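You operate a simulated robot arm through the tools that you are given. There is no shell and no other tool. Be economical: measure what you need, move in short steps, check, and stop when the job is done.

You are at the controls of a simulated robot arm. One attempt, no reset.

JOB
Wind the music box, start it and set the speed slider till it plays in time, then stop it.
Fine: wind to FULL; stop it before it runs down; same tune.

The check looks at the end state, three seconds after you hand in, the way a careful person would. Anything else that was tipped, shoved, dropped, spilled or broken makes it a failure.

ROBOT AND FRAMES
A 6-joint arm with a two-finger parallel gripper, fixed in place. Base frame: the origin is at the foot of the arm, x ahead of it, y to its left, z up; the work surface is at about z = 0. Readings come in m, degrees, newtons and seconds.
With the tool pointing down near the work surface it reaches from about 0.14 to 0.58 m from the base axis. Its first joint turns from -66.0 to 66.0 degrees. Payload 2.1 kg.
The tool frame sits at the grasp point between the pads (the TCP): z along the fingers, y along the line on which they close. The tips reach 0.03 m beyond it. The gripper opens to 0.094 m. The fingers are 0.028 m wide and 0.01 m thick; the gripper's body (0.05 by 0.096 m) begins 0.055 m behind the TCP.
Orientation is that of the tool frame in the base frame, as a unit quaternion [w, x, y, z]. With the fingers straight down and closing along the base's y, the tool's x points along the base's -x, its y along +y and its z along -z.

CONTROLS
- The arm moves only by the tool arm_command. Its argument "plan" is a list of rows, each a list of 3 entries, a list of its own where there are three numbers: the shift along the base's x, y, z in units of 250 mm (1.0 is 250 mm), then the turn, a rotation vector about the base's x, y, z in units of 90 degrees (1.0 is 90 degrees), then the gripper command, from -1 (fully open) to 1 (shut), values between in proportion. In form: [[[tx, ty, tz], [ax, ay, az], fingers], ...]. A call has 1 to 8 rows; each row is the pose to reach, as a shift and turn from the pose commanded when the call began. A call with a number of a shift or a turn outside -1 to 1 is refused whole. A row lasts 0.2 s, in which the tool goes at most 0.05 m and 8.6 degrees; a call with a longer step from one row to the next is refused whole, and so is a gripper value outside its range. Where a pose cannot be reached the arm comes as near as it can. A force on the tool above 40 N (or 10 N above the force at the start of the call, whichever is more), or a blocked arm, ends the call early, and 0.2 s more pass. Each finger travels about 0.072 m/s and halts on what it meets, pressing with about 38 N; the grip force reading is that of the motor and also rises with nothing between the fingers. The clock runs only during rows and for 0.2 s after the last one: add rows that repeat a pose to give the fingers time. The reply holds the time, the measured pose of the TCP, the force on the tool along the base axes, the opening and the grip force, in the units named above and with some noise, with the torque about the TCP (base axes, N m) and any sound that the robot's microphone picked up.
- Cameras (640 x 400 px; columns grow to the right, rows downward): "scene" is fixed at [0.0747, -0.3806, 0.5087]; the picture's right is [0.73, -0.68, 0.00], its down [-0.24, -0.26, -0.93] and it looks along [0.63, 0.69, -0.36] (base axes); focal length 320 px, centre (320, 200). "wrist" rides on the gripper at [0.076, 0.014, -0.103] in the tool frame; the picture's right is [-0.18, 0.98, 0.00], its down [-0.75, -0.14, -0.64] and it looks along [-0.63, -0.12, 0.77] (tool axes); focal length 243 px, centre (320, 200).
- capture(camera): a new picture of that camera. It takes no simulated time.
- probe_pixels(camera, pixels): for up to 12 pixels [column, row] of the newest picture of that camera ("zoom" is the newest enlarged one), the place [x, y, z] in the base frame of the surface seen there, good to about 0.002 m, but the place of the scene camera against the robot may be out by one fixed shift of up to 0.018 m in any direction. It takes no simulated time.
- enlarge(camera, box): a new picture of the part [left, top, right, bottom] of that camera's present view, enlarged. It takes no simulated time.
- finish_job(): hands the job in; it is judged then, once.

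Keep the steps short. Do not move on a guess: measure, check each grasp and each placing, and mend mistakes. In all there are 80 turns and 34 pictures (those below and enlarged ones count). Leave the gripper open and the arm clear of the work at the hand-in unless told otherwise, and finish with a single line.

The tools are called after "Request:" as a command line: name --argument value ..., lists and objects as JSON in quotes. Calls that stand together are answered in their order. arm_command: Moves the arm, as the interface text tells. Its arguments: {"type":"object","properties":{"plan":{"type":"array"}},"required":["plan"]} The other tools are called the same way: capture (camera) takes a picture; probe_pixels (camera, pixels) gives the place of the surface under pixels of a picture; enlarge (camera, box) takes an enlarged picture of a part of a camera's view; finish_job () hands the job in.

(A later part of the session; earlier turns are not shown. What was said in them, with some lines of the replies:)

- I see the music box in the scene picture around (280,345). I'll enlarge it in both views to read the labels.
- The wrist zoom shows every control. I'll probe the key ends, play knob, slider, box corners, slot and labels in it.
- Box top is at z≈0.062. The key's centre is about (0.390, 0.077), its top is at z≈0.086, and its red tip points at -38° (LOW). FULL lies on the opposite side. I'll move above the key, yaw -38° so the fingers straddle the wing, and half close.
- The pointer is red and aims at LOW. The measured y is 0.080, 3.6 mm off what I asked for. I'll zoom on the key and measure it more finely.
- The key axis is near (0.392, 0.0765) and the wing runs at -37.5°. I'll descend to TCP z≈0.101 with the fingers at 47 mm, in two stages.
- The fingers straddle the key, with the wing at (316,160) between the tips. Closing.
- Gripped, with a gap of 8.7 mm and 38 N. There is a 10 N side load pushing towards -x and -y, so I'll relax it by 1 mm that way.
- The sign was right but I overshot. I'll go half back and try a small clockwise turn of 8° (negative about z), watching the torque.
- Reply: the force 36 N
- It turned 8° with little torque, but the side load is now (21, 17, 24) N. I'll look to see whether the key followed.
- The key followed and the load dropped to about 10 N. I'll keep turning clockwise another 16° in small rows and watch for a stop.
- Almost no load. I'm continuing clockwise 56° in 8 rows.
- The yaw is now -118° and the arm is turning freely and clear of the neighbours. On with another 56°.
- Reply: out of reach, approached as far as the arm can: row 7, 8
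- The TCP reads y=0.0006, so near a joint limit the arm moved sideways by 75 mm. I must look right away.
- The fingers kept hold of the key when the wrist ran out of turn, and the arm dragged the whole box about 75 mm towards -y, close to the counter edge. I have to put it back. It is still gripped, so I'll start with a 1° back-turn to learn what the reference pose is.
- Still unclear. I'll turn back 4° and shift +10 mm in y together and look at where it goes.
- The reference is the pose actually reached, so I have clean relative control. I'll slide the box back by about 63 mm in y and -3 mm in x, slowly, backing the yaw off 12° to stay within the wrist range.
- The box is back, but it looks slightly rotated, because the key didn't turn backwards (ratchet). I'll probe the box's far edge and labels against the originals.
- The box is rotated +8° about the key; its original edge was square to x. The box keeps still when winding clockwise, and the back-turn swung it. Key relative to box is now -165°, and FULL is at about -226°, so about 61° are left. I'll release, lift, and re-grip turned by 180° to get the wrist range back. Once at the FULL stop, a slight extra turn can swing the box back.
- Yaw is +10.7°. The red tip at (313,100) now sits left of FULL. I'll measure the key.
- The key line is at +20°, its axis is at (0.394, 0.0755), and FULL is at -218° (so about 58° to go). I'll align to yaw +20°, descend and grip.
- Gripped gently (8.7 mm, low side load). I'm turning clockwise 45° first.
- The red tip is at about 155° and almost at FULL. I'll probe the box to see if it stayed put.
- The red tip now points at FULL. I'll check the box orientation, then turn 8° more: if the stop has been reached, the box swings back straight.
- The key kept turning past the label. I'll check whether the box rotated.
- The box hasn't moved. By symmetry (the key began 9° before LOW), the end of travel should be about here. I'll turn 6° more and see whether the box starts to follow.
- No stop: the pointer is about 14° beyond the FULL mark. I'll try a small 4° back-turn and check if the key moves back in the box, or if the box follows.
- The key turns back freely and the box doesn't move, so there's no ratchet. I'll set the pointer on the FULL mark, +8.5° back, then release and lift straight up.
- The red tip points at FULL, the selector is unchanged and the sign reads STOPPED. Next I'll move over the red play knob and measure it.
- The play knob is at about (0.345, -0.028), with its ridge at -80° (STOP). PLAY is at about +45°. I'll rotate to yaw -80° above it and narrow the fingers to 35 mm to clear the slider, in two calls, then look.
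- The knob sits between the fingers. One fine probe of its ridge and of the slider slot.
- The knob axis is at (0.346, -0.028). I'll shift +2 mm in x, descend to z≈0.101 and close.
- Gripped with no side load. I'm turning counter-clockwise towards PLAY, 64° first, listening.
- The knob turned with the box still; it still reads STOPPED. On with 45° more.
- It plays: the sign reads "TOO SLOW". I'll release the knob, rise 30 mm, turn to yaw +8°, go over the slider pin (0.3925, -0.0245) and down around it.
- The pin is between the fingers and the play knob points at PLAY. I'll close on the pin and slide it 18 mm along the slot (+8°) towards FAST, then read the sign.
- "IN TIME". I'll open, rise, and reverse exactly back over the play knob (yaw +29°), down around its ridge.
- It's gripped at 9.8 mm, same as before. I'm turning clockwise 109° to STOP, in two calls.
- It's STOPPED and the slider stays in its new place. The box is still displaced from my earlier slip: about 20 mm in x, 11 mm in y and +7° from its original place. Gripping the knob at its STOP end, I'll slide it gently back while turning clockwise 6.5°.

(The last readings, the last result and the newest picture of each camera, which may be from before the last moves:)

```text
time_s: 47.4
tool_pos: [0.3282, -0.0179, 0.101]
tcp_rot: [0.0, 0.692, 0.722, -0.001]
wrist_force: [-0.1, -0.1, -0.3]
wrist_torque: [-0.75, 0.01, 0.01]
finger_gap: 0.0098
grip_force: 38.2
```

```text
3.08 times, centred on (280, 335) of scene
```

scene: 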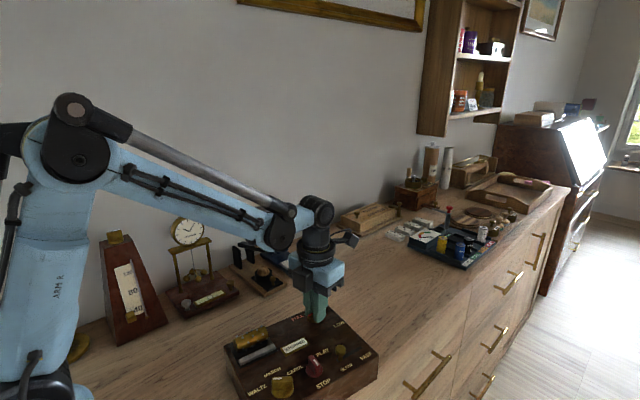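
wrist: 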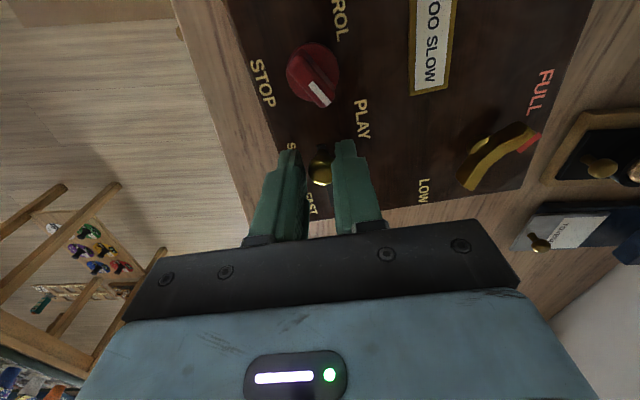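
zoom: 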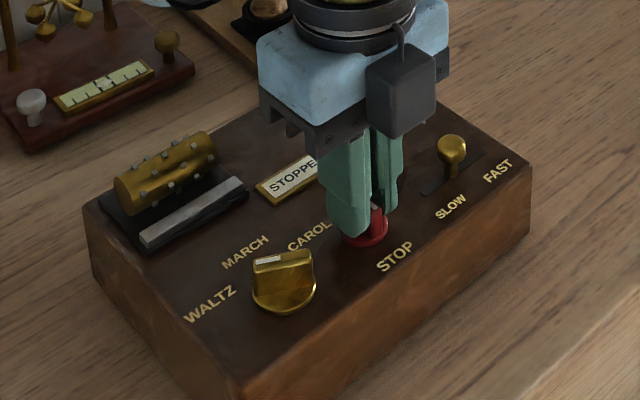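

The labels are almost exactly at their original pixels (STOP 395,257; WALTZ 210,303). Now I'll release, rise straight up and back away to a clear height.

Request:
arm_command --plan '[[[0, 0, 0], [0, 0, 0], 0.5], [[0, 0, 0], [0, 0, 0], 0.25], [[0, 0, 0], [0, 0, 0], 0.25], [[0, 0, 0.15], [0, 0, 0], 0.25], [[0, 0, 0.35], [0, 0, 0.08], 0], [[0, 0, 0.55], [0, 0, 0.16], -0.5], [[0, 0, 0.75], [0, 0, 0.24], -1], [[0, 0, 0.9], [0, 0, 0.32], -1]]'

Request:
enlarge --camera "scene" --box '[190, 270, 370, 400]'

Request:
capture --camera "scene"

```text
time_s: 49.2
tool_pos: [0.3281, -0.017, 0.3286]
tcp_rot: [0.0, 0.489, 0.872, -0.001]
wrist_force: [0.7, -0.6, 0.1]
wrist_torque: [-0.03, -0.01, 0.01]
finger_gap: 0.094
grip_force: 0.0
```

```text
3.08 times, centred on (280, 335) of scene
```

zoom: 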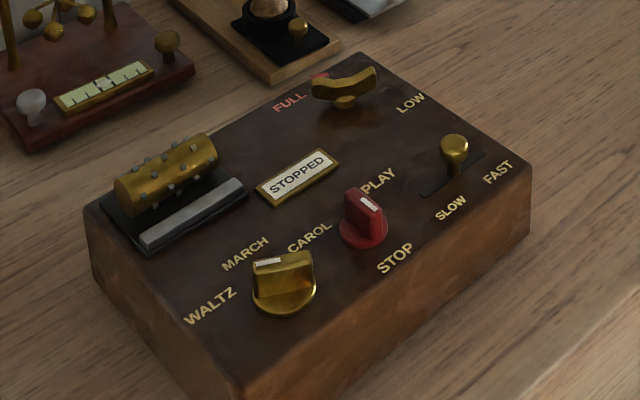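

```text
3 pictures are left
```

scene: 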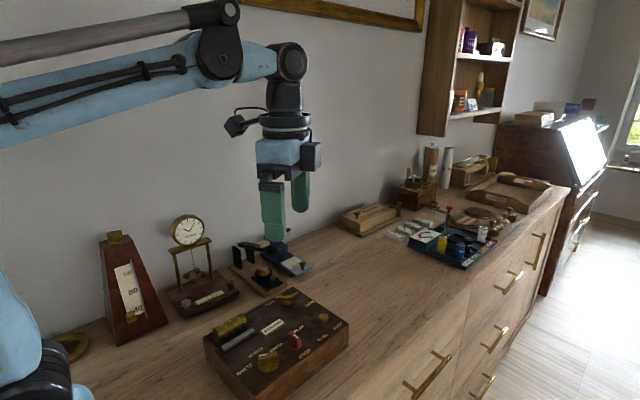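

The sign reads STOPPED, the key's red tip is by FULL, the slider is at the in-time spot, the tune is unchanged and the neighbours stand as before. The gripper is open and clear, so I'm handing in.

Request:
finish_job

```text
The job is handed in.
```

The music box was wound to FULL, started, set until the sign read IN TIME, then stopped on the same tune; while winding I dragged the box about 75 mm by mistake and slid it back to nearly its original place.
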